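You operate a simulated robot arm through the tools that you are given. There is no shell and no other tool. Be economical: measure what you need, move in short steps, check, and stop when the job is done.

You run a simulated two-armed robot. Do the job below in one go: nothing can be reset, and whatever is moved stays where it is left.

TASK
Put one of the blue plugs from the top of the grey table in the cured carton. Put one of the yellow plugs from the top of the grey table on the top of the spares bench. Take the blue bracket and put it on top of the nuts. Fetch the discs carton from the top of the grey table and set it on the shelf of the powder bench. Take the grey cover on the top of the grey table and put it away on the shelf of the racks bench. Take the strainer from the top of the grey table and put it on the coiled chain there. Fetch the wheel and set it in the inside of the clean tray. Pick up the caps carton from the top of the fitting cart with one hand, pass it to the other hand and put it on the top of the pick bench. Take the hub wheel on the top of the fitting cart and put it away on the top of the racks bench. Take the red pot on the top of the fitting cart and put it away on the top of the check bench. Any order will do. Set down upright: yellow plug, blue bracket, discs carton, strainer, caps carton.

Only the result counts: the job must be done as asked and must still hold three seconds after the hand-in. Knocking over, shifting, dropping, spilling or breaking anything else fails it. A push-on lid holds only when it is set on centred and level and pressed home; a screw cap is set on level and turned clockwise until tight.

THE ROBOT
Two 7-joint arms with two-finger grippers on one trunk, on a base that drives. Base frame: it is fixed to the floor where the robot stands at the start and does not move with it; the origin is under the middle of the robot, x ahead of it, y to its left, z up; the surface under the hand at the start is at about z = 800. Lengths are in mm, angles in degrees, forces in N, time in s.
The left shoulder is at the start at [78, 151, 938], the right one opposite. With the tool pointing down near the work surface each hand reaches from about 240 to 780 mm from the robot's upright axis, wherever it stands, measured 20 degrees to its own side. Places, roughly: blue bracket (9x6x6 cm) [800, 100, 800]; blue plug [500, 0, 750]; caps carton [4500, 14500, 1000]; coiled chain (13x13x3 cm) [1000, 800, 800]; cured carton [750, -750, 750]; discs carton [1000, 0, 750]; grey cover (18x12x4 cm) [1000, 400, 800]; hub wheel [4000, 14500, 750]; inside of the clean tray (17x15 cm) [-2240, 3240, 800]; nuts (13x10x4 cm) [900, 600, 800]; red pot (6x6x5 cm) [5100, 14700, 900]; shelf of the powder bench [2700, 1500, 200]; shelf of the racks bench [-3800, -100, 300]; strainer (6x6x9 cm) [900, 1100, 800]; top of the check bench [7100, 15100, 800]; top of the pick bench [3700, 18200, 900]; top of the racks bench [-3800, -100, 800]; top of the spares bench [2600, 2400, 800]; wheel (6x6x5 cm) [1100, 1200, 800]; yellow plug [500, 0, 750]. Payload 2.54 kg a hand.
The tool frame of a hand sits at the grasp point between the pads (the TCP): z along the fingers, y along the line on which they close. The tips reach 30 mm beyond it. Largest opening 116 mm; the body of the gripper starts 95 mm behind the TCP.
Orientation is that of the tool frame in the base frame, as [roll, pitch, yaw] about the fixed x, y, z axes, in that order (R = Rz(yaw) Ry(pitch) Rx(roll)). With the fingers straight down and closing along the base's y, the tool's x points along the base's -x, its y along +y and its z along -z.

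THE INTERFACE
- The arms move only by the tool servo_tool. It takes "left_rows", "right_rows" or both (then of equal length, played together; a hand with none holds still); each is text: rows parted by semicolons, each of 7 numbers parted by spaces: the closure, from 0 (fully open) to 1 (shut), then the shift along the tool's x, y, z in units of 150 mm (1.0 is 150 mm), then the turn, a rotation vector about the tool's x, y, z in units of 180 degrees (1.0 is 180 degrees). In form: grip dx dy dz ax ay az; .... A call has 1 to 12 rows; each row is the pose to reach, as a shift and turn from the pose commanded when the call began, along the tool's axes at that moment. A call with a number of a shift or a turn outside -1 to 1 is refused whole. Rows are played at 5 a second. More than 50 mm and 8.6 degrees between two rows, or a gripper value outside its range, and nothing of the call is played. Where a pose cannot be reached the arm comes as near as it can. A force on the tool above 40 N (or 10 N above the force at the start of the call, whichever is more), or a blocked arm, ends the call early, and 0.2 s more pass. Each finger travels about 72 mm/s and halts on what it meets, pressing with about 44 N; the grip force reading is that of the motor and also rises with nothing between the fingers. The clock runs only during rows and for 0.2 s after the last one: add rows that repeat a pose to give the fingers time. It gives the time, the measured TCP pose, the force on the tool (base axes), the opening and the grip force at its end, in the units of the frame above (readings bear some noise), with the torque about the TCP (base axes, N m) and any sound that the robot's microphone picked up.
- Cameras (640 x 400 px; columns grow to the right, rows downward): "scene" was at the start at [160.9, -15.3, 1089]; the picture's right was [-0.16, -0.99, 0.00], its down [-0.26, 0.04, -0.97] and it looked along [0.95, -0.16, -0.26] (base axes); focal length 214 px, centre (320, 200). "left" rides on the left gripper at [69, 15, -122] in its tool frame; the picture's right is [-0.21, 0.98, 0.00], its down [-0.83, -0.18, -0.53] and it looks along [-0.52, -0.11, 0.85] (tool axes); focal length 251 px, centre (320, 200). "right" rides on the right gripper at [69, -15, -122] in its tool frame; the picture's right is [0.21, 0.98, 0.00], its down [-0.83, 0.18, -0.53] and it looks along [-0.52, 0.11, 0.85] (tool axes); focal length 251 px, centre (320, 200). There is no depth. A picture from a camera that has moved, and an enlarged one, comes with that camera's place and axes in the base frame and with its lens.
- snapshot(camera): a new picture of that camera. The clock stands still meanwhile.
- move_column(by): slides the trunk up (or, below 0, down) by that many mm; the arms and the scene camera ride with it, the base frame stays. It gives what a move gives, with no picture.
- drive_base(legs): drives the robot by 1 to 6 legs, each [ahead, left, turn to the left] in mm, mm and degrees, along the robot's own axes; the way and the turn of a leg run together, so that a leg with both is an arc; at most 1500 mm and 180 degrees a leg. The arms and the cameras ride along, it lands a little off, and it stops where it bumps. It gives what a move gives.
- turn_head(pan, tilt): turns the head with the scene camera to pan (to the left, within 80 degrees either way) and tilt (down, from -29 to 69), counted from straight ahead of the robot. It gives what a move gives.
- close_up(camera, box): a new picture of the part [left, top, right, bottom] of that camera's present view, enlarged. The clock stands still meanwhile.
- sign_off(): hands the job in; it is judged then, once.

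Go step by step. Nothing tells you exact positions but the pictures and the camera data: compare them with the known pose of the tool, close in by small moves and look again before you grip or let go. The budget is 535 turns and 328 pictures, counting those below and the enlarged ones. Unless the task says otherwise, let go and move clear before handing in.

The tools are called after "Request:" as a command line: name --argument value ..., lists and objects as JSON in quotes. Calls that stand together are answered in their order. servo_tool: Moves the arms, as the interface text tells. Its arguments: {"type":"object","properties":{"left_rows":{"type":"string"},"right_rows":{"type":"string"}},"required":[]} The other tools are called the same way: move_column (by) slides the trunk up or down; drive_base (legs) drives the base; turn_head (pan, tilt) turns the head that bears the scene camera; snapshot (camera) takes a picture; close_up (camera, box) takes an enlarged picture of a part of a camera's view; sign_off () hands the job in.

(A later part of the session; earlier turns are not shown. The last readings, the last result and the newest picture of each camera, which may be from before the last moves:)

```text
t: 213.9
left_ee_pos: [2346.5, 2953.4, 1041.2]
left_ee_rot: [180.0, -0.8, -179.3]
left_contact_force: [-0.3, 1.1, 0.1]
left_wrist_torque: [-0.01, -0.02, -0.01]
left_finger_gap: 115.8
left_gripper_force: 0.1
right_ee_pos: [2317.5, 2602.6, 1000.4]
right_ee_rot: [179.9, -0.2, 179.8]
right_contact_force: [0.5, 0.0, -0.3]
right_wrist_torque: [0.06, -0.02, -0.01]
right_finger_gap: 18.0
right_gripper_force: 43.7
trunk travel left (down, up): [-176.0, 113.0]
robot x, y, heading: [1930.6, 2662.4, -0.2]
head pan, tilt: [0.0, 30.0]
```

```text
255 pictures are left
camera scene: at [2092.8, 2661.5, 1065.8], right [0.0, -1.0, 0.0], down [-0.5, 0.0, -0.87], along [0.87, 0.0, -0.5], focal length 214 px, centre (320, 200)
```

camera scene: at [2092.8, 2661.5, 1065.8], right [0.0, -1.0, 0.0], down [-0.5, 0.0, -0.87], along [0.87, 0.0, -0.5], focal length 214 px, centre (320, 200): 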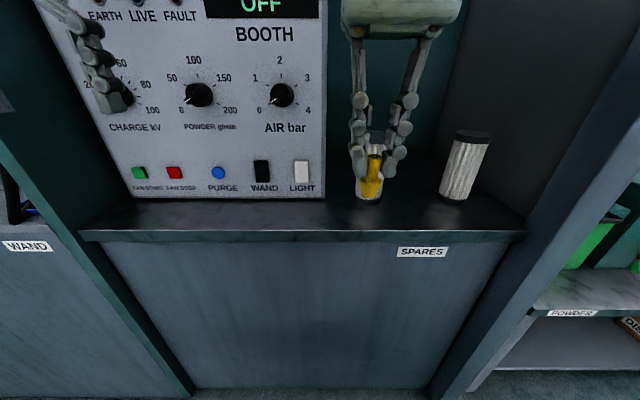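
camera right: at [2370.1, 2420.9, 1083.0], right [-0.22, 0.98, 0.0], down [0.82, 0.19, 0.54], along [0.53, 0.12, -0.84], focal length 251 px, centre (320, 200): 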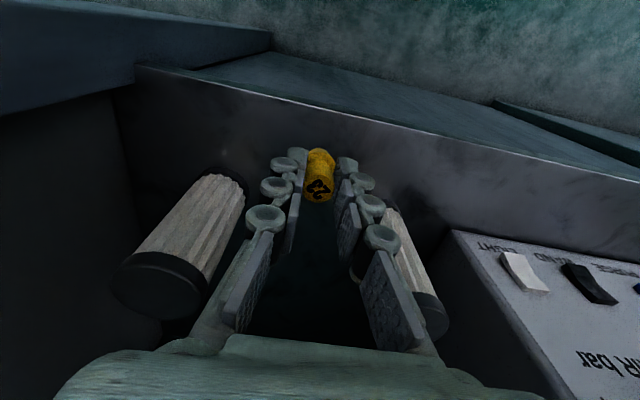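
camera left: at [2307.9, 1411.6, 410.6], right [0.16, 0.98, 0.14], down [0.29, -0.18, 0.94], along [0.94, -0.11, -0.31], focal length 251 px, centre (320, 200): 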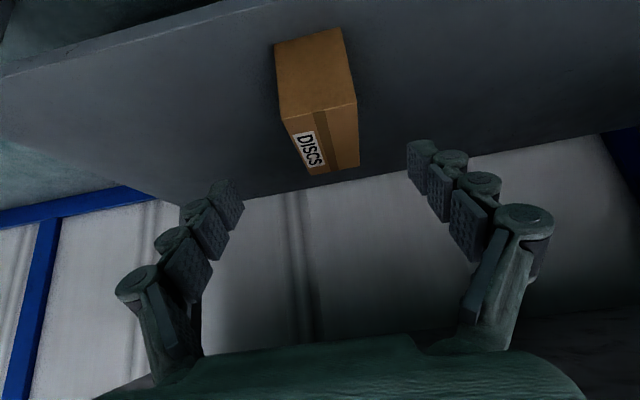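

Now move the hand right to y≈2440 first, still outside the cabinet, then forward.

Request:
servo_tool --right_rows "0.95 0 -0.27 0 0 0 0;0.95 0 -0.54 0 0 0 0;0.95 0 -0.8 0 0 0 0;0.95 0 -1 0 0 0 0"

Request:
servo_tool --right_rows "0.95 -0.25 -0.08 0.1 0 0 0;0.95 -0.5 -0.08 0.2 0 0 0;0.95 -0.75 -0.08 0.3 0 0 0;0.95 -0.9 -0.08 0.4 0 0 0"

Request:
snapshot --camera "scene"

Request:
snapshot --camera "right"

```text
t: 214.9
left_ee_pos: [2346.3, 2954.8, 1041.3]
left_ee_rot: [179.9, -0.8, -179.3]
left_contact_force: [0.0, 0.6, -0.4]
left_wrist_torque: [0.03, 0.01, -0.02]
left_finger_gap: 116.0
left_gripper_force: 0.1
right_ee_pos: [2316.0, 2451.7, 1000.4]
right_ee_rot: [180.0, 0.0, 179.9]
right_contact_force: [-0.4, 0.6, 0.5]
right_wrist_torque: [-0.01, 0.02, -0.03]
right_finger_gap: 18.3
right_gripper_force: 43.2
trunk travel left (down, up): [-176.0, 113.0]
robot x, y, heading: [1935.1, 2659.9, -0.1]
head pan, tilt: [0.0, 30.0]
```

```text
t: 215.9
left_ee_pos: [2347.2, 2954.6, 1039.7]
left_ee_rot: [179.8, -0.9, -179.2]
left_contact_force: [-0.5, -0.6, 0.0]
left_wrist_torque: [0.0, -0.02, -0.01]
left_finger_gap: 115.7
left_gripper_force: 0.0
right_ee_pos: [2450.3, 2440.4, 937.4]
right_ee_rot: [179.9, 0.0, 179.8]
right_contact_force: [-0.5, 0.4, -0.9]
right_wrist_torque: [-0.02, -0.01, -0.02]
right_finger_gap: 18.0
right_gripper_force: 43.5
trunk travel left (down, up): [-176.0, 113.0]
robot x, y, heading: [1935.8, 2663.7, -0.0]
head pan, tilt: [0.0, 30.0]
```

```text
254 pictures are left
camera scene: at [2093.0, 2661.3, 1065.8], right [0.0, -1.0, 0.0], down [-0.5, 0.0, -0.87], along [0.87, 0.0, -0.5], focal length 214 px, centre (320, 200)
```

scene: 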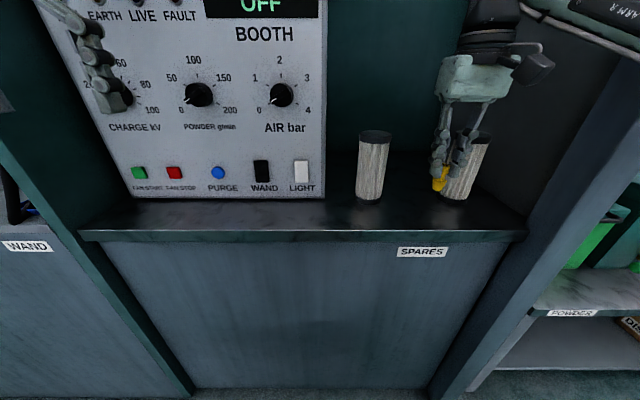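

```text
253 pictures are left
camera right: at [2382.3, 2425.5, 1061.2], right [-0.21, 0.98, 0.0], down [0.83, 0.18, 0.53], along [0.52, 0.11, -0.85], focal length 251 px, centre (320, 200)
```

right: 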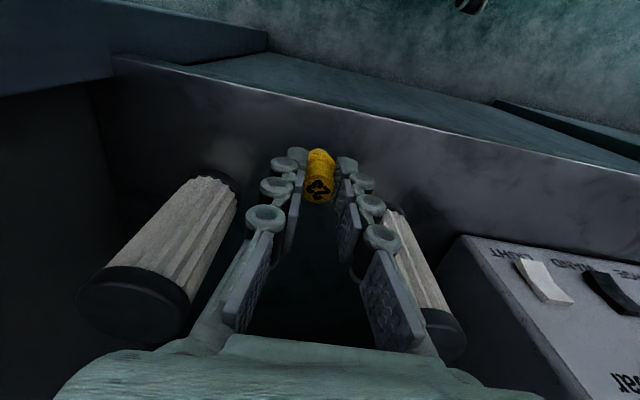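

No tipping now. Advance 15 mm and lower toward the counter.

Request:
servo_tool --right_rows "0.95 -0.1 0 0.1 0 0 0;0.95 -0.1 0 0.25 0 0 0;0.95 -0.1 0 0.37 0 0 0;0.95 -0.1 0 0.37 0 0 0"

Request:
close_up --camera "scene" --box '[380, 130, 540, 255]'

```text
t: 216.9
left_ee_pos: [2346.7, 2955.4, 1039.8]
left_ee_rot: [179.9, -0.8, -179.3]
left_contact_force: [-0.7, 0.2, -0.7]
left_wrist_torque: [-0.01, 0.03, 0.02]
left_finger_gap: 115.9
left_gripper_force: 0.0
right_ee_pos: [2467.1, 2441.4, 883.2]
right_ee_rot: [179.9, 0.0, 179.8]
right_contact_force: [-0.5, -0.1, -0.5]
right_wrist_torque: [0.02, 0.0, 0.0]
right_finger_gap: 18.4
right_gripper_force: 44.0
trunk travel left (down, up): [-176.0, 113.0]
robot x, y, heading: [1932.6, 2660.1, 0.0]
head pan, tilt: [0.0, 30.0]
```

```text
3.20 times, centred on (460, 192) of scene
camera zoom: at [2092.8, 2661.3, 1065.9], right [0.0, -1.0, 0.0], down [-0.5, 0.0, -0.87], along [0.87, 0.0, -0.5], focal length 686 px, centre (-128, 224)
```

zoom: 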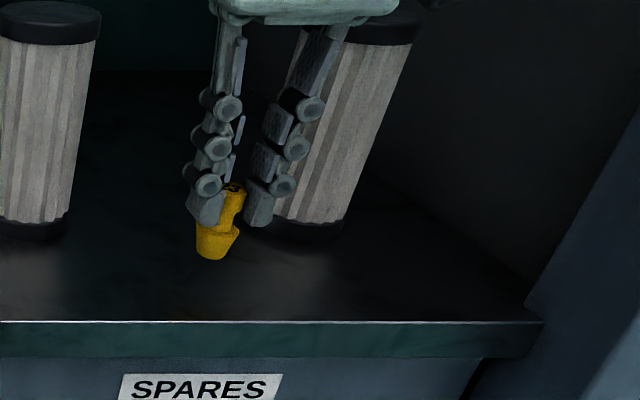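

The plug's bottom is about 58 mm under the TCP. I lower 17 mm, then by small steps.

Request:
servo_tool --right_rows "0.95 0 0 0.06 0 0 0;0.95 0 0 0.11 0 0 0;0.95 0 0 0.11 0 0 0"

Request:
servo_tool --right_rows "0.95 0 0 0.012 0 0 0;0.95 0 0 0.024 0 0 0;0.95 0 0 0.024 0 0 0"

Request:
servo_tool --right_rows "0.95 0 0 0.012 0 0 0;0.95 0 0 0.024 0 0 0;0.95 0 0 0.024 0 0 0"

```text
t: 217.8
left_ee_pos: [2347.0, 2953.7, 1040.7]
left_ee_rot: [179.9, -0.8, -179.3]
left_contact_force: [-0.1, -0.3, 0.2]
left_wrist_torque: [-0.03, 0.02, -0.01]
left_finger_gap: 115.9
left_gripper_force: 0.0
right_ee_pos: [2466.1, 2440.7, 866.5]
right_ee_rot: [179.9, -0.1, 179.8]
right_contact_force: [-0.5, 0.0, -0.6]
right_wrist_torque: [0.0, 0.02, -0.01]
right_finger_gap: 18.2
right_gripper_force: 44.0
trunk travel left (down, up): [-176.0, 113.0]
robot x, y, heading: [1937.0, 2659.5, 0.2]
head pan, tilt: [0.0, 30.0]
```

```text
t: 218.6
left_ee_pos: [2346.3, 2954.3, 1039.7]
left_ee_rot: [179.9, -0.8, -179.3]
left_contact_force: [-0.4, -0.3, -0.3]
left_wrist_torque: [0.04, 0.02, 0.01]
left_finger_gap: 115.9
left_gripper_force: 0.2
right_ee_pos: [2466.2, 2441.1, 861.9]
right_ee_rot: [179.9, -0.1, 179.8]
right_contact_force: [0.2, 0.6, 0.6]
right_wrist_torque: [-0.01, 0.03, 0.01]
right_finger_gap: 18.1
right_gripper_force: 43.9
trunk travel left (down, up): [-176.0, 113.0]
robot x, y, heading: [1931.8, 2662.3, 0.2]
head pan, tilt: [0.0, 30.0]
```

```text
t: 219.3
left_ee_pos: [2345.6, 2954.8, 1040.2]
left_ee_rot: [-180.0, -0.8, -179.3]
left_contact_force: [0.5, -0.2, 0.6]
left_wrist_torque: [0.01, 0.0, -0.01]
left_finger_gap: 116.0
left_gripper_force: 0.1
right_ee_pos: [2466.4, 2440.5, 859.8]
right_ee_rot: [179.9, -0.1, 179.8]
right_contact_force: [-0.2, 0.3, -0.8]
right_wrist_torque: [-0.02, -0.01, 0.03]
right_finger_gap: 17.9
right_gripper_force: 43.3
trunk travel left (down, up): [-176.0, 113.0]
robot x, y, heading: [1932.3, 2656.5, 0.0]
head pan, tilt: [0.0, 30.0]
```

Request:
servo_tool --right_rows "0.95 0 0 0.012 0 0 0;0.95 0 0 0.024 0 0 0;0.95 0 0 0.024 0 0 0"

Request:
servo_tool --right_rows "0.95 0 0 0.012 0 0 0;0.95 0 0 0.024 0 0 0;0.95 0 0 0.024 0 0 0"

Request:
close_up --camera "scene" --box '[400, 150, 500, 228]'

```text
t: 220.2
left_ee_pos: [2345.9, 2953.5, 1041.4]
left_ee_rot: [179.9, -0.7, -179.3]
left_contact_force: [-0.5, 0.7, 0.2]
left_wrist_torque: [-0.02, 0.02, -0.01]
left_finger_gap: 115.8
left_gripper_force: 0.0
right_ee_pos: [2466.0, 2440.3, 858.7]
right_ee_rot: [179.9, 0.2, 179.8]
right_contact_force: [-1.4, -2.1, 15.4]
right_wrist_torque: [-0.1, -0.01, 0.02]
right_finger_gap: 18.3
right_gripper_force: 43.4
trunk travel left (down, up): [-176.0, 113.0]
robot x, y, heading: [1932.5, 2662.5, 0.0]
head pan, tilt: [0.0, 30.0]
```

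```text
t: 220.9
left_ee_pos: [2343.7, 2955.9, 1041.3]
left_ee_rot: [180.0, -0.5, -179.3]
left_contact_force: [-0.3, -0.3, 0.2]
left_wrist_torque: [-0.02, 0.0, 0.0]
left_finger_gap: 116.2
left_gripper_force: 0.0
right_ee_pos: [2465.3, 2441.5, 858.8]
right_ee_rot: [179.8, 0.5, 179.8]
right_contact_force: [5.8, -0.3, 35.9]
right_wrist_torque: [-0.02, -0.5, -0.02]
right_finger_gap: 18.1
right_gripper_force: 42.8
trunk travel left (down, up): [-176.0, 113.0]
robot x, y, heading: [1931.9, 2661.4, 0.1]
head pan, tilt: [0.0, 30.0]
```

```text
5.13 times, centred on (450, 189) of scene
camera zoom: at [2090.7, 2662.4, 1066.6], right [0.0, -1.0, 0.0], down [-0.5, 0.0, -0.87], along [0.87, 0.0, -0.5], focal length 1100 px, centre (-347, 256)
```

zoom: 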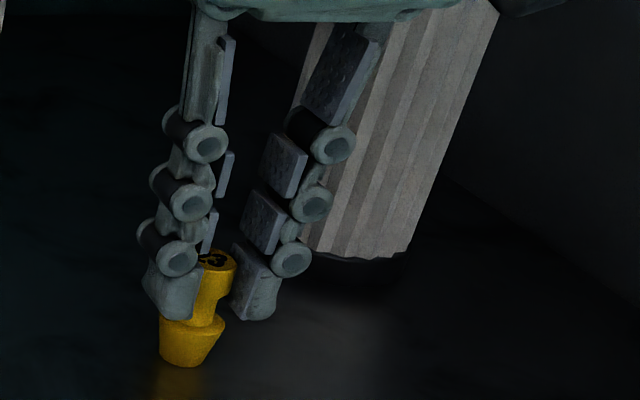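

Contact made. Ease up, open, and rise.

Request:
servo_tool --right_rows "0.95 0 0 -0.02 0 0 0;0.95 0 0 -0.03 0 0 0;0.8 0 0 -0.03 0 0 0;0.65 0 0 -0.03 0 0 0;0.65 0 0 -0.03 0 0 0;0.6 0 0 -0.2 0 0 0;0.6 0 0 -0.45 0 0 0;0.6 0 0 -0.75 0 0 0;0.6 0 0 -0.95 0 0 0"

Request:
close_up --camera "scene" --box '[380, 110, 540, 235]'

```text
t: 222.9
left_ee_pos: [2345.2, 2953.7, 1040.2]
left_ee_rot: [179.8, -0.7, -179.3]
left_contact_force: [-0.5, 0.6, 0.2]
left_wrist_torque: [0.05, -0.02, 0.0]
left_finger_gap: 116.1
left_gripper_force: 0.1
right_ee_pos: [2466.0, 2438.7, 996.5]
right_ee_rot: [179.9, -0.1, 179.8]
right_contact_force: [-0.8, 0.6, 0.3]
right_wrist_torque: [0.0, 0.01, 0.0]
right_finger_gap: 46.2
right_gripper_force: 0.0
trunk travel left (down, up): [-176.0, 113.0]
robot x, y, heading: [1929.5, 2659.5, 0.2]
head pan, tilt: [0.0, 30.0]
```

```text
3.20 times, centred on (460, 172) of scene
camera zoom: at [2092.6, 2661.5, 1065.9], right [0.0, -1.0, 0.0], down [-0.5, 0.0, -0.87], along [0.87, 0.0, -0.5], focal length 686 px, centre (-128, 288)
```

zoom: 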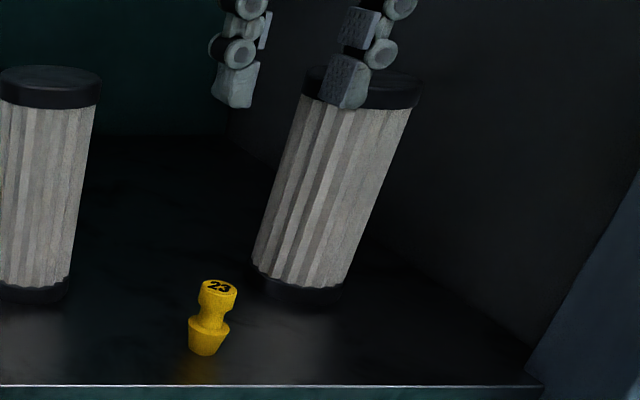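

The yellow plug stands upright on the spares counter. I retract the right hand and back away, then turn toward the table.

Request:
servo_tool --right_rows "0.4 0.3 0 0 0 0 0;0.2 0.6 0 0 0 0 0;0 0.9 0.2 0 0 0 0;0 1 0.5 0 0 0 0"

Request:
drive_base --legs '[[-120, 0, 0], [0, 0, 90], [0, 0, 90]]'

Request:
turn_head --pan 30 --tilt 20

Request:
snapshot --camera "scene"

```text
refused: row 3 steps farther than a row can; nothing moved
```

```text
t: 232.1
left_ee_pos: [1400.9, 2368.2, 1041.4]
left_ee_rot: [179.9, -0.8, 0.7]
left_contact_force: [0.1, 0.0, 0.1]
left_wrist_torque: [-0.02, -0.01, 0.03]
left_finger_gap: 115.9
left_gripper_force: 0.0
right_ee_pos: [1282.5, 2883.1, 995.2]
right_ee_rot: [179.9, -0.1, -0.1]
right_contact_force: [-0.5, -0.5, -0.3]
right_wrist_torque: [-0.03, 0.0, 0.0]
right_finger_gap: 46.4
right_gripper_force: 0.1
trunk travel left (down, up): [-176.0, 113.0]
robot x, y, heading: [1811.3, 2657.3, -179.9]
head pan, tilt: [0.0, 30.0]
```

```text
t: 233.0
left_ee_pos: [1401.4, 2367.6, 1040.5]
left_ee_rot: [179.9, -0.8, 0.6]
left_contact_force: [0.4, -0.7, 0.3]
left_wrist_torque: [-0.02, 0.01, -0.02]
left_finger_gap: 116.0
left_gripper_force: 0.0
right_ee_pos: [1282.6, 2881.9, 995.1]
right_ee_rot: [-180.0, -0.1, -0.1]
right_contact_force: [-0.2, 0.0, -0.6]
right_wrist_torque: [0.01, 0.0, 0.02]
right_finger_gap: 46.5
right_gripper_force: 0.1
trunk travel left (down, up): [-176.0, 113.0]
robot x, y, heading: [1814.1, 2659.4, -179.9]
head pan, tilt: [30.0, 20.0]
```

```text
249 pictures are left
camera scene: at [1666.2, 2614.0, 1081.9], right [-0.5, 0.86, 0.0], down [0.3, 0.17, -0.94], along [-0.81, -0.47, -0.34], focal length 214 px, centre (320, 200)
```

scene: 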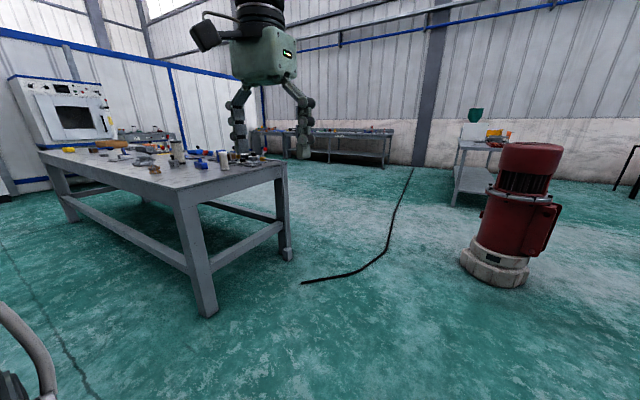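

The right retract was refused for step size; nothing was hit. I retract it now with smaller steps and look closely at the table's left end.

Request:
servo_tool --right_rows "0.4 0.2 0 -0.2 0 0 0;0.2 0.4 0 -0.4 0 0 0;0 0.6 0 -0.6 0 0 0;0 0.8 0 -0.75 0 0 0"

Request:
close_up --camera "scene" --box '[60, 120, 280, 200]'

Request:
drive_base --legs '[[0, 1450, 0]]'

Request:
turn_head --pan 0 --tilt 25

Request:
snapshot --camera "scene"

```text
t: 234.0
left_ee_pos: [1402.4, 2367.1, 1040.3]
left_ee_rot: [179.9, -0.7, 0.7]
left_contact_force: [0.0, 1.0, 0.1]
left_wrist_torque: [0.0, 0.02, -0.01]
left_finger_gap: 116.0
left_gripper_force: 0.1
right_ee_pos: [1401.4, 2881.1, 1106.3]
right_ee_rot: [179.8, -0.1, -0.1]
right_contact_force: [0.1, -0.2, -0.3]
right_wrist_torque: [-0.01, 0.0, 0.02]
right_finger_gap: 115.9
right_gripper_force: 0.1
trunk travel left (down, up): [-176.0, 113.0]
robot x, y, heading: [1814.4, 2660.8, -179.9]
head pan, tilt: [30.0, 20.0]
```

```text
2.91 times, centred on (170, 160) of scene
camera zoom: at [1666.7, 2613.8, 1082.0], right [-0.5, 0.86, 0.0], down [0.29, 0.17, -0.94], along [-0.81, -0.47, -0.34], focal length 624 px, centre (756, 316)
```

zoom: 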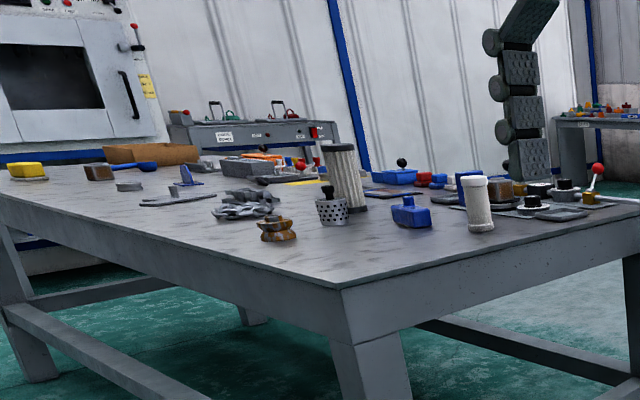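

```text
t: 248.2
left_ee_pos: [1396.6, 911.7, 1039.8]
left_ee_rot: [179.9, -0.9, 0.3]
left_contact_force: [-0.2, 0.0, 0.4]
left_wrist_torque: [-0.01, -0.02, -0.01]
left_finger_gap: 115.9
left_gripper_force: 0.0
right_ee_pos: [1399.1, 1425.4, 1105.3]
right_ee_rot: [179.9, -0.1, -0.7]
right_contact_force: [-0.4, -0.5, -0.1]
right_wrist_torque: [0.0, 0.01, -0.01]
right_finger_gap: 116.0
right_gripper_force: 0.0
trunk travel left (down, up): [-176.0, 113.0]
robot x, y, heading: [1808.5, 1198.8, 179.3]
head pan, tilt: [30.0, 20.0]
```

```text
t: 249.1
left_ee_pos: [1395.3, 912.4, 1041.1]
left_ee_rot: [179.8, -0.8, 0.2]
left_contact_force: [0.1, 0.3, 0.4]
left_wrist_torque: [-0.04, 0.0, 0.02]
left_finger_gap: 115.9
left_gripper_force: 0.1
right_ee_pos: [1400.5, 1426.1, 1106.0]
right_ee_rot: [179.9, -0.1, -0.8]
right_contact_force: [0.7, -0.2, -0.2]
right_wrist_torque: [-0.02, -0.03, -0.04]
right_finger_gap: 115.9
right_gripper_force: 0.0
trunk travel left (down, up): [-176.0, 113.0]
robot x, y, heading: [1812.9, 1201.2, 179.4]
head pan, tilt: [0.0, 25.0]
```

```text
247 pictures are left
camera scene: at [1652.0, 1202.7, 1073.8], right [0.01, 1.0, 0.0], down [0.42, 0.0, -0.91], along [-0.91, 0.01, -0.42], focal length 214 px, centre (320, 200)
```

scene: 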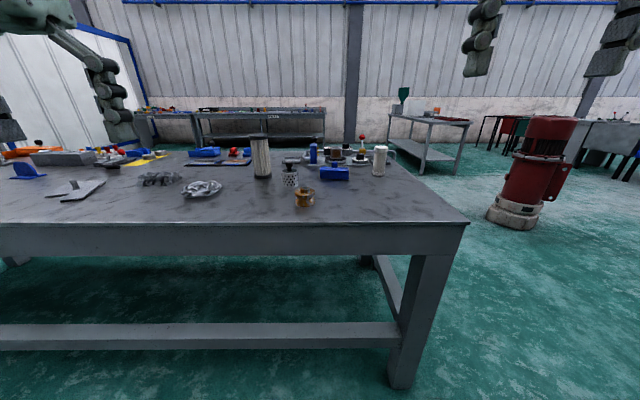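

The perforated basket with the black knob is the strainer. I move closer to the table back edge.

Request:
drive_base --legs '[[215, 250, 0.6]]'

Request:
turn_head --pan 0 --tilt 32

Request:
snapshot --camera "scene"

```text
t: 252.1
left_ee_pos: [1185.2, 662.0, 1040.8]
left_ee_rot: [180.0, -0.7, 0.9]
left_contact_force: [0.4, 0.0, 0.2]
left_wrist_torque: [-0.01, 0.01, -0.01]
left_finger_gap: 115.7
left_gripper_force: 0.1
right_ee_pos: [1185.2, 1177.3, 1106.1]
right_ee_rot: [179.9, 0.0, 0.1]
right_contact_force: [0.5, 0.1, 0.3]
right_wrist_torque: [0.05, -0.01, 0.01]
right_finger_gap: 116.0
right_gripper_force: 0.0
trunk travel left (down, up): [-176.0, 113.0]
robot x, y, heading: [1596.2, 957.4, -179.8]
head pan, tilt: [0.0, 25.0]
```

```text
t: 252.8
left_ee_pos: [1186.7, 663.1, 1040.1]
left_ee_rot: [179.9, -0.8, 0.9]
left_contact_force: [-0.2, -0.4, -0.9]
left_wrist_torque: [0.0, -0.01, -0.02]
left_finger_gap: 116.2
left_gripper_force: 0.1
right_ee_pos: [1184.0, 1176.5, 1106.3]
right_ee_rot: [179.9, -0.1, 0.1]
right_contact_force: [0.1, -0.5, 0.1]
right_wrist_torque: [-0.03, 0.0, -0.01]
right_finger_gap: 116.0
right_gripper_force: 0.0
trunk travel left (down, up): [-176.0, 113.0]
robot x, y, heading: [1597.2, 957.6, -179.7]
head pan, tilt: [0.0, 32.0]
```

```text
246 pictures are left
camera scene: at [1441.5, 956.8, 1062.7], right [-0.01, 1.0, 0.0], down [0.53, 0.0, -0.85], along [-0.85, -0.01, -0.53], focal length 214 px, centre (320, 200)
```

scene: 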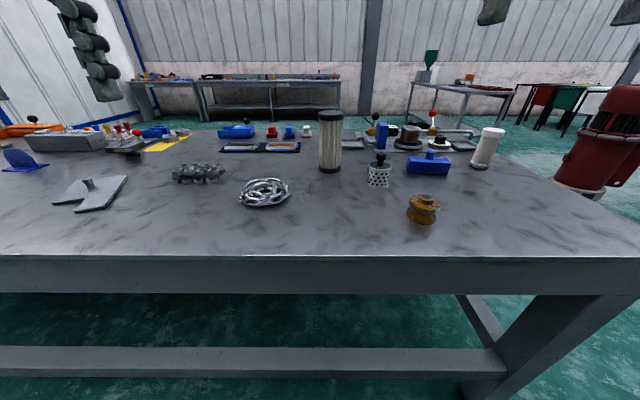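

I zoom in on the strainer, chain, nuts and wheel for accurate positions.

Request:
close_up --camera "scene" --box '[300, 100, 460, 230]'

Request:
close_up --camera "scene" --box '[150, 130, 310, 230]'

Request:
snapshot --camera "right"

```text
3.08 times, centred on (380, 165) of scene
camera zoom: at [1441.5, 956.8, 1062.7], right [-0.01, 1.0, 0.0], down [0.53, 0.0, -0.85], along [-0.85, -0.01, -0.53], focal length 660 px, centre (135, 308)
```

zoom: 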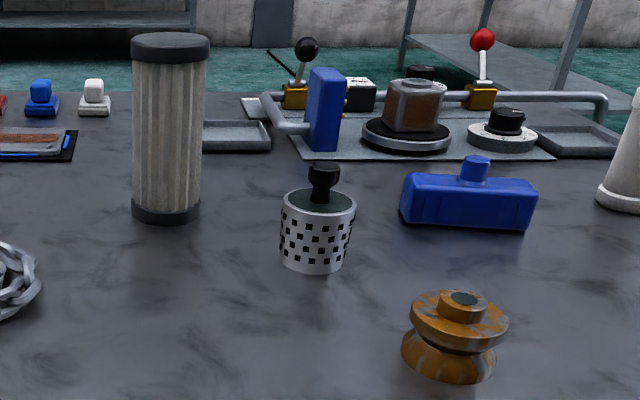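

```text
4.00 times, centred on (230, 180) of scene
camera zoom: at [1441.5, 956.8, 1062.7], right [-0.01, 1.0, 0.0], down [0.53, 0.0, -0.85], along [-0.85, -0.01, -0.53], focal length 858 px, centre (680, 280)
```

zoom: 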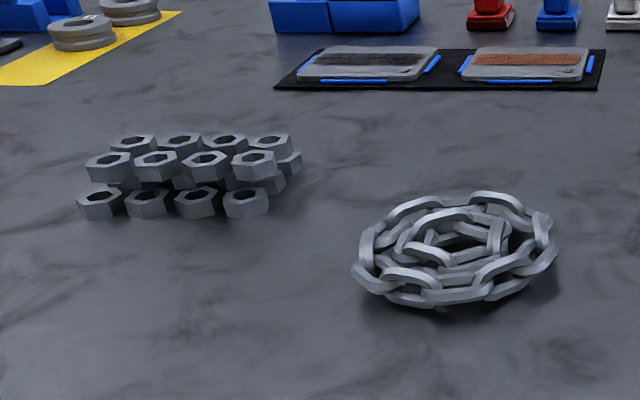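

```text
243 pictures are left
camera right: at [1253.1, 1193.6, 1228.6], right [0.21, -0.98, 0.0], down [-0.83, -0.18, 0.53], along [-0.52, -0.12, -0.85], focal length 251 px, centre (320, 200)
```

right: 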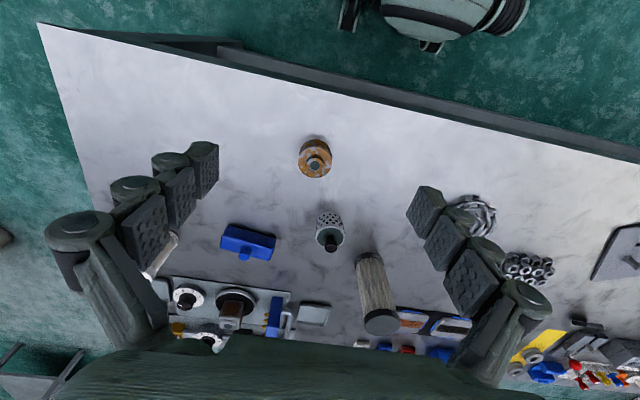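

Strainer is at about [952, 1102] (rim z≈860, knob top 888), chain centre about [1022, 828]. I drive 30 mm closer and bring the right hand above the strainer.

Request:
drive_base --legs '[[30, 0, 0]]'

Request:
servo_tool --right_rows "0 -0.2 0.1 0.12 0 0 0;0 -0.4 0.2 0.24 0 0 0;0 -0.6 0.3 0.36 0 0 0;0 -0.8 0.4 0.48 0 0 0;0 -1 0.49 0.6 0 0 0"

Request:
servo_tool --right_rows "0 -0.1 0 0.15 0 0 0;0 -0.2 0 0.25 0 0 0;0 -0.33 0 0.35 0 0 0;0 -0.33 0 0.35 0 0 0"

Request:
snapshot --camera "right"

Request:
close_up --camera "scene" --box '[300, 80, 460, 210]'

```text
t: 253.6
left_ee_pos: [1156.9, 662.4, 1040.0]
left_ee_rot: [179.9, -0.8, 0.9]
left_contact_force: [-0.8, 0.1, -0.6]
left_wrist_torque: [-0.01, -0.03, -0.02]
left_finger_gap: 116.0
left_gripper_force: 0.0
right_ee_pos: [1154.8, 1177.8, 1105.0]
right_ee_rot: [179.9, -0.2, 0.0]
right_contact_force: [-0.4, 0.2, -0.1]
right_wrist_torque: [-0.03, -0.02, 0.0]
right_finger_gap: 115.9
right_gripper_force: 0.1
trunk travel left (down, up): [-176.0, 113.0]
robot x, y, heading: [1573.4, 957.6, -179.3]
head pan, tilt: [0.0, 32.0]
```

```text
t: 254.8
left_ee_pos: [1156.4, 661.4, 1039.9]
left_ee_rot: [179.8, -0.7, 0.9]
left_contact_force: [-0.4, 0.1, 0.5]
left_wrist_torque: [0.0, 0.04, 0.0]
left_finger_gap: 115.8
left_gripper_force: 0.1
right_ee_pos: [1002.4, 1105.9, 1013.8]
right_ee_rot: [179.9, 0.0, -0.1]
right_contact_force: [-0.4, -0.5, -0.1]
right_wrist_torque: [0.0, -0.01, -0.01]
right_finger_gap: 115.9
right_gripper_force: 0.1
trunk travel left (down, up): [-176.0, 113.0]
robot x, y, heading: [1571.6, 952.0, -179.7]
head pan, tilt: [0.0, 32.0]
```

```text
t: 255.8
left_ee_pos: [1157.0, 663.6, 1040.2]
left_ee_rot: [179.8, -0.7, 0.9]
left_contact_force: [0.0, -1.0, -0.4]
left_wrist_torque: [-0.01, -0.02, 0.0]
left_finger_gap: 115.8
left_gripper_force: 0.0
right_ee_pos: [956.5, 1105.5, 959.8]
right_ee_rot: [180.0, -0.2, -0.1]
right_contact_force: [-0.9, 0.9, -0.4]
right_wrist_torque: [-0.01, -0.03, -0.02]
right_finger_gap: 116.0
right_gripper_force: 0.1
trunk travel left (down, up): [-176.0, 113.0]
robot x, y, heading: [1569.2, 957.2, -179.7]
head pan, tilt: [0.0, 32.0]
```

```text
242 pictures are left
camera right: at [1025.1, 1122.0, 1083.3], right [0.21, -0.98, 0.0], down [-0.83, -0.18, 0.53], along [-0.52, -0.12, -0.85], focal length 251 px, centre (320, 200)
```

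right: 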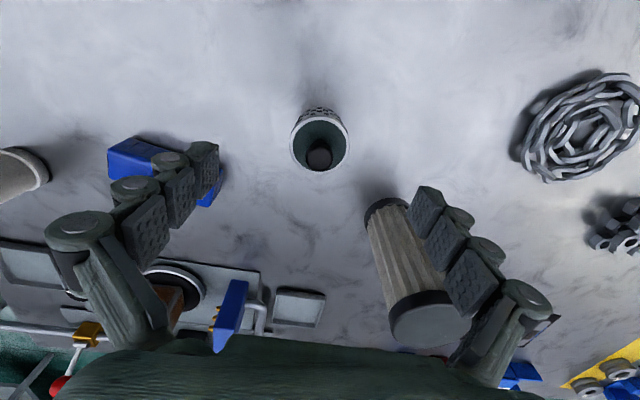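

```text
3.08 times, centred on (380, 145) of scene
camera zoom: at [1412.3, 956.7, 1062.7], right [-0.01, 1.0, 0.0], down [0.53, 0.0, -0.85], along [-0.85, 0.0, -0.53], focal length 660 px, centre (135, 369)
```

zoom: 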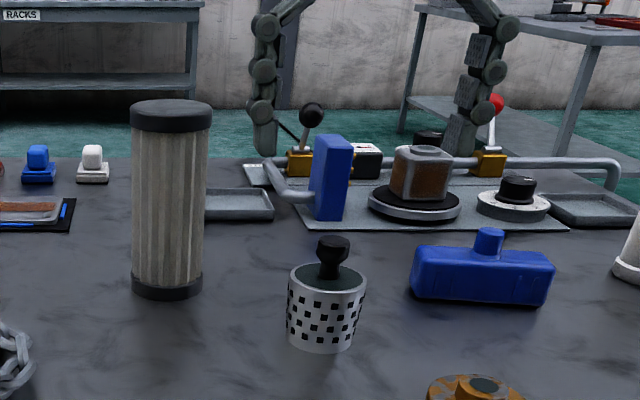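

The strainer axis is at about [948, 1103]. I correct and descend around it, then close.

Request:
servo_tool --right_rows "0 -0.057 0.016 0.1 0 0 0;0 -0.057 0.016 0.35 0 0 0;0 -0.057 0.016 0.6 0 0 0;0 -0.057 0.016 0.75 0 0 0;0.2 -0.057 0.016 0.75 0 0 0;0.5 -0.057 0.016 0.75 0 0 0;0.6 -0.057 0.016 0.75 0 0 0;0.6 -0.057 0.016 0.75 0 0 0;0.6 -0.057 0.016 0.75 0 0 0"

Request:
close_up --camera "scene" --box '[300, 80, 460, 210]'

```text
t: 257.8
left_ee_pos: [1156.2, 662.9, 1041.0]
left_ee_rot: [180.0, -0.7, 0.8]
left_contact_force: [-0.9, -0.5, 0.4]
left_wrist_torque: [0.02, -0.03, -0.03]
left_finger_gap: 115.9
left_gripper_force: 0.0
right_ee_pos: [949.6, 1101.1, 850.5]
right_ee_rot: [179.8, -0.1, 0.1]
right_contact_force: [0.4, -0.2, -0.6]
right_wrist_torque: [-0.04, -0.02, -0.04]
right_finger_gap: 54.8
right_gripper_force: 43.8
trunk travel left (down, up): [-176.0, 113.0]
robot x, y, heading: [1566.5, 956.7, -179.5]
head pan, tilt: [0.0, 32.0]
```

```text
3.08 times, centred on (380, 145) of scene
camera zoom: at [1412.3, 956.7, 1062.7], right [-0.01, 1.0, 0.0], down [0.53, 0.0, -0.85], along [-0.85, 0.0, -0.53], focal length 660 px, centre (135, 369)
```

zoom: 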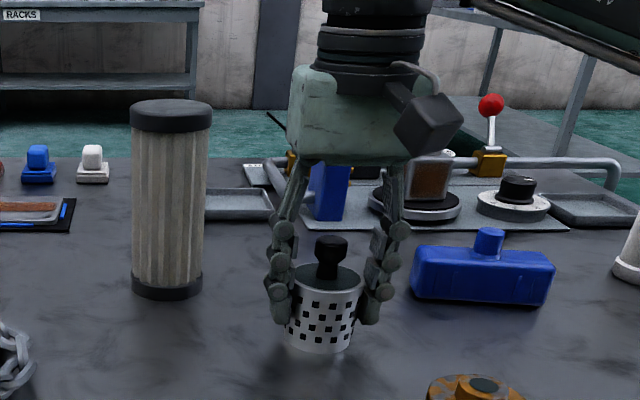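

Gripped at 55 mm. Lift, draw toward me to x≈1022, then drive left so it comes over the chain.

Request:
servo_tool --right_rows "0.6 0 0 -0.1 0 0 0;0.6 0.1 0 -0.3 0 0 0;0.6 0.25 0 -0.5 0 0 0;0.6 0.48 0 -0.65 0 0 0;0.6 0.48 0 -0.8 0 0 0"

Request:
drive_base --legs '[[0, 272, 0]]'

Request:
snapshot --camera "right"

Request:
snapshot --camera "scene"

```text
t: 259.0
left_ee_pos: [1155.5, 662.6, 1039.7]
left_ee_rot: [180.0, -0.9, 0.9]
left_contact_force: [-0.1, 0.7, 0.0]
left_wrist_torque: [0.0, -0.02, 0.01]
left_finger_gap: 116.1
left_gripper_force: 0.0
right_ee_pos: [1017.0, 1099.1, 970.3]
right_ee_rot: [179.9, -0.1, 0.0]
right_contact_force: [-0.2, -0.5, -2.0]
right_wrist_torque: [0.0, -0.01, 0.0]
right_finger_gap: 55.0
right_gripper_force: 44.3
trunk travel left (down, up): [-176.0, 113.0]
robot x, y, heading: [1569.9, 958.5, -179.8]
head pan, tilt: [0.0, 32.0]
```

```text
t: 262.2
left_ee_pos: [1156.6, 394.0, 1039.7]
left_ee_rot: [179.9, -0.8, 0.7]
left_contact_force: [-0.5, 0.0, 0.3]
left_wrist_torque: [0.0, 0.0, 0.01]
left_finger_gap: 116.1
left_gripper_force: 0.0
right_ee_pos: [1019.2, 831.6, 970.0]
right_ee_rot: [179.9, -0.1, -0.2]
right_contact_force: [0.2, 0.3, -1.5]
right_wrist_torque: [0.04, -0.04, 0.0]
right_finger_gap: 54.8
right_gripper_force: 44.1
trunk travel left (down, up): [-176.0, 113.0]
robot x, y, heading: [1571.8, 686.0, -180.1]
head pan, tilt: [0.0, 32.0]
```

```text
239 pictures are left
camera right: at [1088.0, 847.9, 1092.7], right [0.21, -0.98, 0.0], down [-0.83, -0.18, 0.53], along [-0.52, -0.11, -0.85], focal length 251 px, centre (320, 200)
```

right: 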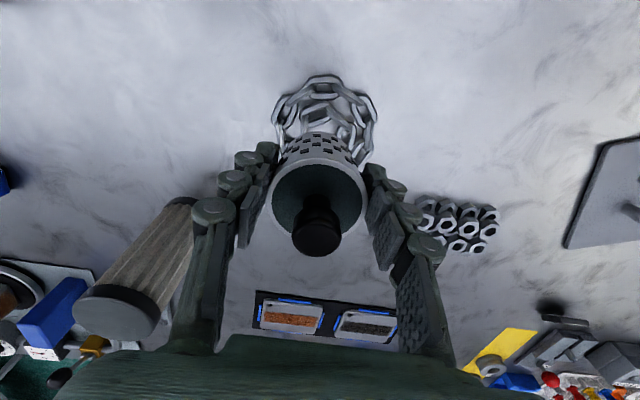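

```text
238 pictures are left
camera scene: at [1413.1, 687.1, 1062.7], right [0.0, 1.0, 0.0], down [0.53, 0.0, -0.85], along [-0.85, 0.0, -0.53], focal length 214 px, centre (320, 200)
```

scene: 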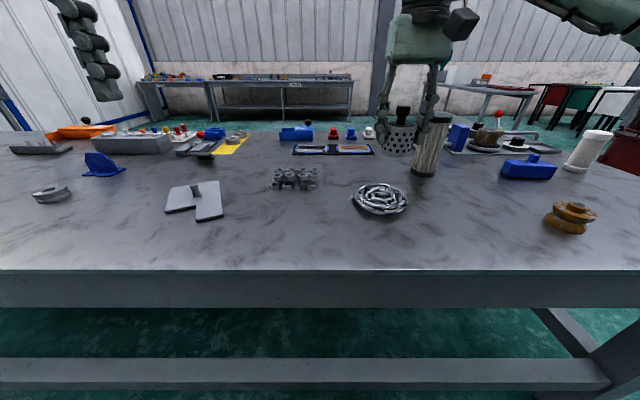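

Zooming in for chain centre from both cameras.

Request:
close_up --camera "scene" --box '[330, 100, 450, 220]'

Request:
close_up --camera "right" --box '[240, 60, 400, 180]'

```text
3.33 times, centred on (390, 160) of scene
camera zoom: at [1413.1, 687.1, 1062.7], right [0.0, 1.0, 0.0], down [0.53, 0.0, -0.85], along [-0.85, 0.0, -0.53], focal length 715 px, centre (87, 333)
```

zoom: 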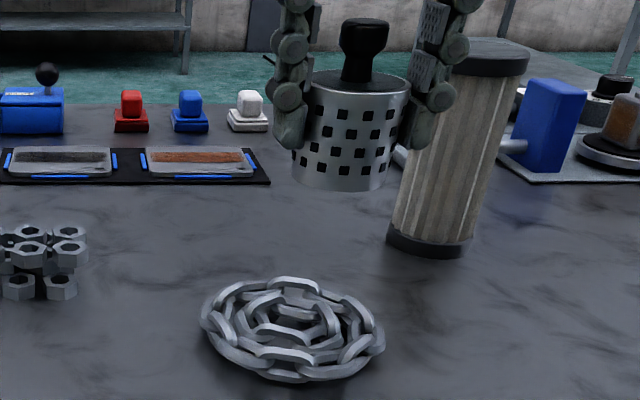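

```text
3.33 times, centred on (320, 120) of right
camera zoom: at [1088.0, 847.9, 1092.7], right [0.21, -0.98, 0.0], down [-0.83, -0.18, 0.53], along [-0.52, -0.11, -0.85], focal length 838 px, centre (320, 467)
```

zoom: 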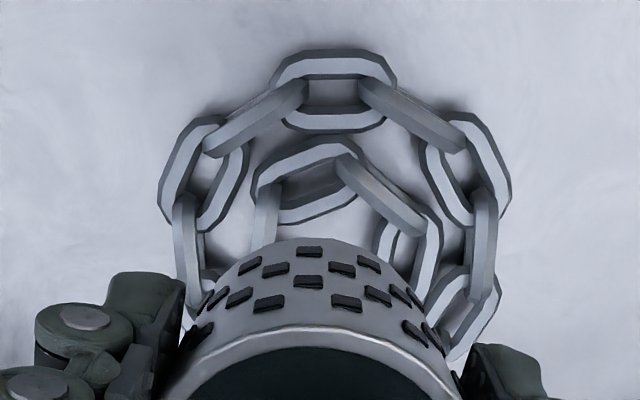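

Chain centre ≈ [1016, 825]. I centre the strainer and lower to just above it.

Request:
servo_tool --right_rows "0.6 -0.02 0.044 0.1 0 0 0;0.6 -0.02 0.044 0.3 0 0 0;0.6 -0.02 0.044 0.5 0 0 0;0.6 -0.02 0.044 0.5 0 0 0"

Request:
close_up --camera "scene" --box '[330, 130, 450, 230]'

Request:
close_up --camera "right" --box '[240, 60, 400, 180]'

```text
t: 263.2
left_ee_pos: [1156.9, 393.8, 1040.4]
left_ee_rot: [180.0, -0.8, 0.7]
left_contact_force: [0.5, -0.6, 0.2]
left_wrist_torque: [0.0, 0.02, 0.01]
left_finger_gap: 116.3
left_gripper_force: 0.0
right_ee_pos: [1017.0, 825.4, 893.5]
right_ee_rot: [179.9, -0.1, -0.4]
right_contact_force: [0.6, -0.7, -1.9]
right_wrist_torque: [0.04, 0.0, 0.01]
right_finger_gap: 55.0
right_gripper_force: 44.1
trunk travel left (down, up): [-176.0, 113.0]
robot x, y, heading: [1569.8, 684.1, -180.0]
head pan, tilt: [0.0, 32.0]
```

```text
4.00 times, centred on (390, 180) of scene
camera zoom: at [1413.1, 687.2, 1062.7], right [0.0, 1.0, 0.0], down [0.53, 0.0, -0.85], along [-0.85, 0.0, -0.53], focal length 858 px, centre (40, 280)
```

zoom: 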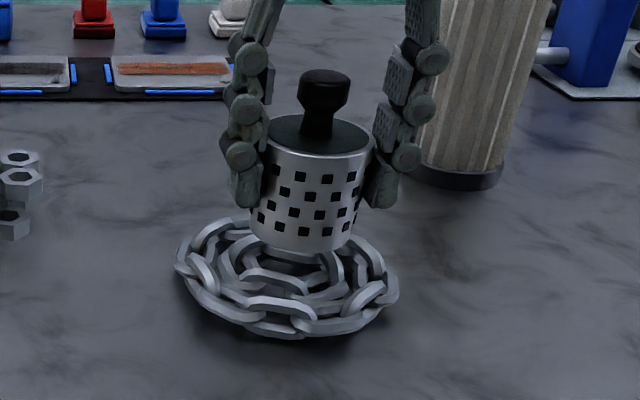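

```text
3.33 times, centred on (320, 120) of right
camera zoom: at [1086.4, 840.3, 1016.3], right [0.21, -0.98, 0.0], down [-0.83, -0.18, 0.53], along [-0.52, -0.11, -0.85], focal length 838 px, centre (320, 467)
```

zoom: 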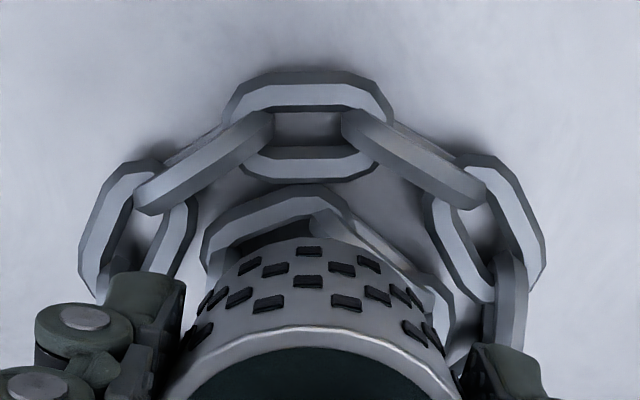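

Slightly far; I shift 8 mm toward me and 3 mm left, then lower by small steps.

Request:
servo_tool --right_rows "0.6 0.05 0.02 0 0 0 0;0.6 0.05 0.02 0.03 0 0 0;0.6 0.05 0.02 0.06 0 0 0;0.6 0.05 0.02 0.06 0 0 0"

Request:
servo_tool --right_rows "0.6 0 0 0.015 0 0 0;0.6 0 0 0.03 0 0 0;0.6 0 0 0.03 0 0 0"

Request:
servo_tool --right_rows "0.6 0 0 0.015 0 0 0;0.6 0 0 0.03 0 0 0;0.6 0 0 0.03 0 0 0"

```text
t: 264.2
left_ee_pos: [1156.9, 394.2, 1040.4]
left_ee_rot: [180.0, -0.8, 0.7]
left_contact_force: [0.8, -0.3, -0.3]
left_wrist_torque: [0.0, -0.01, -0.02]
left_finger_gap: 115.9
left_gripper_force: 0.1
right_ee_pos: [1025.5, 821.6, 885.4]
right_ee_rot: [179.8, -0.1, -0.1]
right_contact_force: [0.3, 0.5, -1.1]
right_wrist_torque: [-0.02, 0.01, 0.0]
right_finger_gap: 54.6
right_gripper_force: 43.7
trunk travel left (down, up): [-176.0, 113.0]
robot x, y, heading: [1570.7, 685.5, -180.1]
head pan, tilt: [0.0, 32.0]
```

```text
t: 265.0
left_ee_pos: [1156.2, 395.1, 1040.5]
left_ee_rot: [179.9, -0.7, 0.6]
left_contact_force: [-0.3, 0.2, -0.2]
left_wrist_torque: [-0.03, -0.01, -0.02]
left_finger_gap: 115.9
left_gripper_force: 0.0
right_ee_pos: [1023.4, 823.3, 881.1]
right_ee_rot: [179.9, -0.1, -0.2]
right_contact_force: [0.0, 0.2, -1.7]
right_wrist_torque: [0.04, -0.01, 0.04]
right_finger_gap: 54.8
right_gripper_force: 43.3
trunk travel left (down, up): [-176.0, 113.0]
robot x, y, heading: [1571.4, 688.3, -179.7]
head pan, tilt: [0.0, 32.0]
```

```text
t: 265.8
left_ee_pos: [1157.0, 393.4, 1039.4]
left_ee_rot: [179.9, -0.8, 0.8]
left_contact_force: [0.3, 0.0, 0.1]
left_wrist_torque: [0.02, 0.0, 0.02]
left_finger_gap: 115.9
left_gripper_force: 0.1
right_ee_pos: [1023.6, 823.7, 877.1]
right_ee_rot: [179.9, -0.1, -0.2]
right_contact_force: [1.2, 0.4, -1.8]
right_wrist_torque: [-0.03, -0.03, -0.01]
right_finger_gap: 54.7
right_gripper_force: 44.5
trunk travel left (down, up): [-176.0, 113.0]
robot x, y, heading: [1570.0, 689.9, -179.8]
head pan, tilt: [0.0, 32.0]
```

Request:
servo_tool --right_rows "0.6 0 0 0.012 0 0 0;0.6 0 0 0.025 0 0 0;0.6 0 0 0.025 0 0 0"

Request:
servo_tool --right_rows "0.6 0 0 0.012 0 0 0;0.6 0 0 0.02 0 0 0;0.6 0 0 0.02 0 0 0"

Request:
close_up --camera "scene" --box '[330, 130, 450, 230]'

```text
t: 266.6
left_ee_pos: [1157.2, 394.6, 1041.2]
left_ee_rot: [179.9, -0.8, 0.7]
left_contact_force: [1.0, 0.7, 0.7]
left_wrist_torque: [0.04, -0.02, -0.01]
left_finger_gap: 116.1
left_gripper_force: 0.1
right_ee_pos: [1023.1, 821.8, 875.1]
right_ee_rot: [179.7, 0.1, -0.3]
right_contact_force: [-1.1, 1.3, 12.0]
right_wrist_torque: [0.07, -0.12, 0.02]
right_finger_gap: 55.0
right_gripper_force: 44.1
trunk travel left (down, up): [-176.0, 113.0]
robot x, y, heading: [1570.0, 691.2, -180.0]
head pan, tilt: [0.0, 32.0]
```

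```text
t: 267.4
left_ee_pos: [1159.4, 393.8, 1041.5]
left_ee_rot: [179.9, -0.5, 0.7]
left_contact_force: [0.0, -0.4, 0.2]
left_wrist_torque: [-0.04, 0.01, -0.01]
left_finger_gap: 116.0
left_gripper_force: 0.2
right_ee_pos: [1023.5, 822.1, 874.1]
right_ee_rot: [179.8, 0.4, -0.4]
right_contact_force: [-9.1, 1.3, 33.4]
right_wrist_torque: [0.0, 0.28, -0.16]
right_finger_gap: 55.1
right_gripper_force: 44.2
trunk travel left (down, up): [-176.0, 113.0]
robot x, y, heading: [1568.3, 686.6, -179.9]
head pan, tilt: [0.0, 32.0]
```

```text
4.00 times, centred on (390, 180) of scene
camera zoom: at [1414.9, 686.7, 1063.3], right [0.0, 1.0, 0.0], down [0.53, 0.0, -0.85], along [-0.85, 0.0, -0.53], focal length 858 px, centre (40, 280)
```

zoom: 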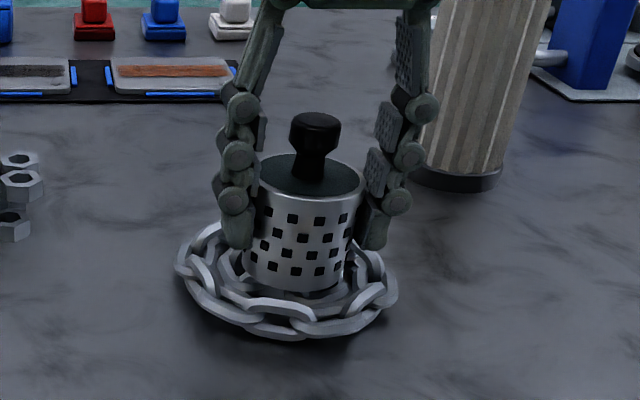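

It rests level on the chain. Ease, open, and rise.

Request:
servo_tool --right_rows "0.6 0 0 -0.02 0 0 0;0.6 0 0 -0.025 0 0 0;0.4 0 0 -0.025 0 0 0;0.1 0 0 -0.025 0 0 0;0 0 0 -0.025 0 0 0;0 0 0 -0.025 0 0 0;0 0 0 -0.2 0 0 0;0 0 0 -0.5 0 0 0;0 0 0 -0.8 0 0 0"

Request:
snapshot --camera "scene"

Request:
snapshot --camera "right"

Request:
snapshot --camera "left"

```text
t: 269.4
left_ee_pos: [1156.7, 394.0, 1040.5]
left_ee_rot: [179.9, -0.6, 0.7]
left_contact_force: [-0.7, -0.5, 0.4]
left_wrist_torque: [0.01, 0.02, -0.01]
left_finger_gap: 115.9
left_gripper_force: 0.0
right_ee_pos: [1023.7, 823.5, 987.7]
right_ee_rot: [179.9, -0.1, -0.2]
right_contact_force: [0.4, 0.9, 0.4]
right_wrist_torque: [0.01, -0.02, -0.01]
right_finger_gap: 116.1
right_gripper_force: 0.0
trunk travel left (down, up): [-176.0, 113.0]
robot x, y, heading: [1568.8, 685.0, -179.8]
head pan, tilt: [0.0, 32.0]
```

```text
232 pictures are left
camera scene: at [1413.6, 687.0, 1062.7], right [0.0, 1.0, 0.0], down [0.53, 0.0, -0.85], along [-0.85, 0.0, -0.53], focal length 214 px, centre (320, 200)
```

scene: 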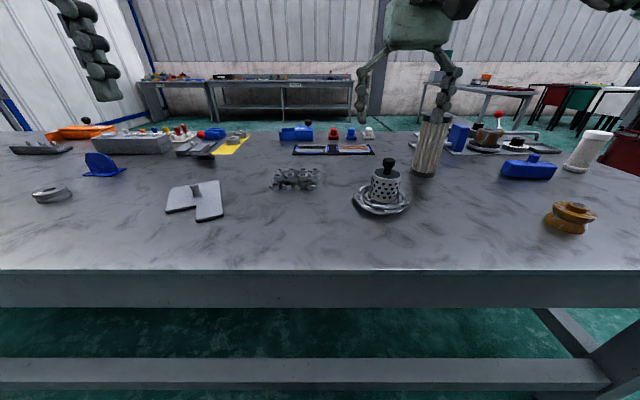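

```text
231 pictures are left
camera right: at [1093.6, 839.0, 1111.5], right [0.21, -0.98, 0.0], down [-0.83, -0.18, 0.53], along [-0.52, -0.11, -0.85], focal length 251 px, centre (320, 200)
```

right: 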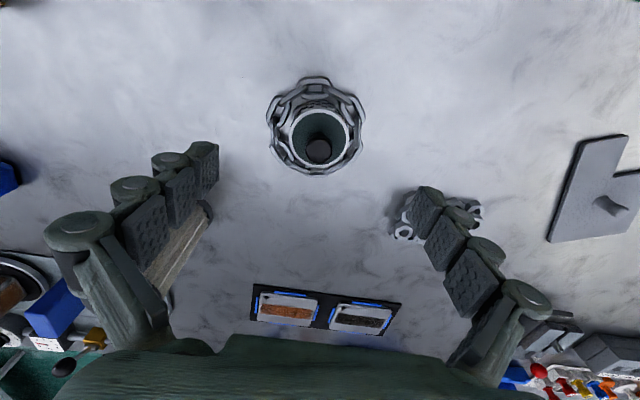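

```text
230 pictures are left
camera left: at [1226.1, 378.9, 1164.6], right [-0.2, -0.98, 0.0], down [-0.83, 0.17, 0.52], along [-0.51, 0.11, -0.85], focal length 251 px, centre (320, 200)
```

left: 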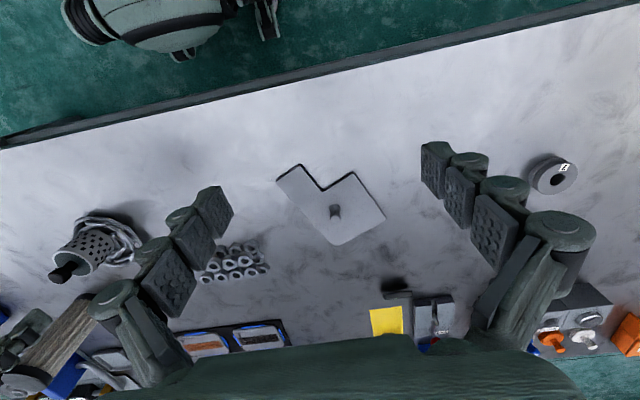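

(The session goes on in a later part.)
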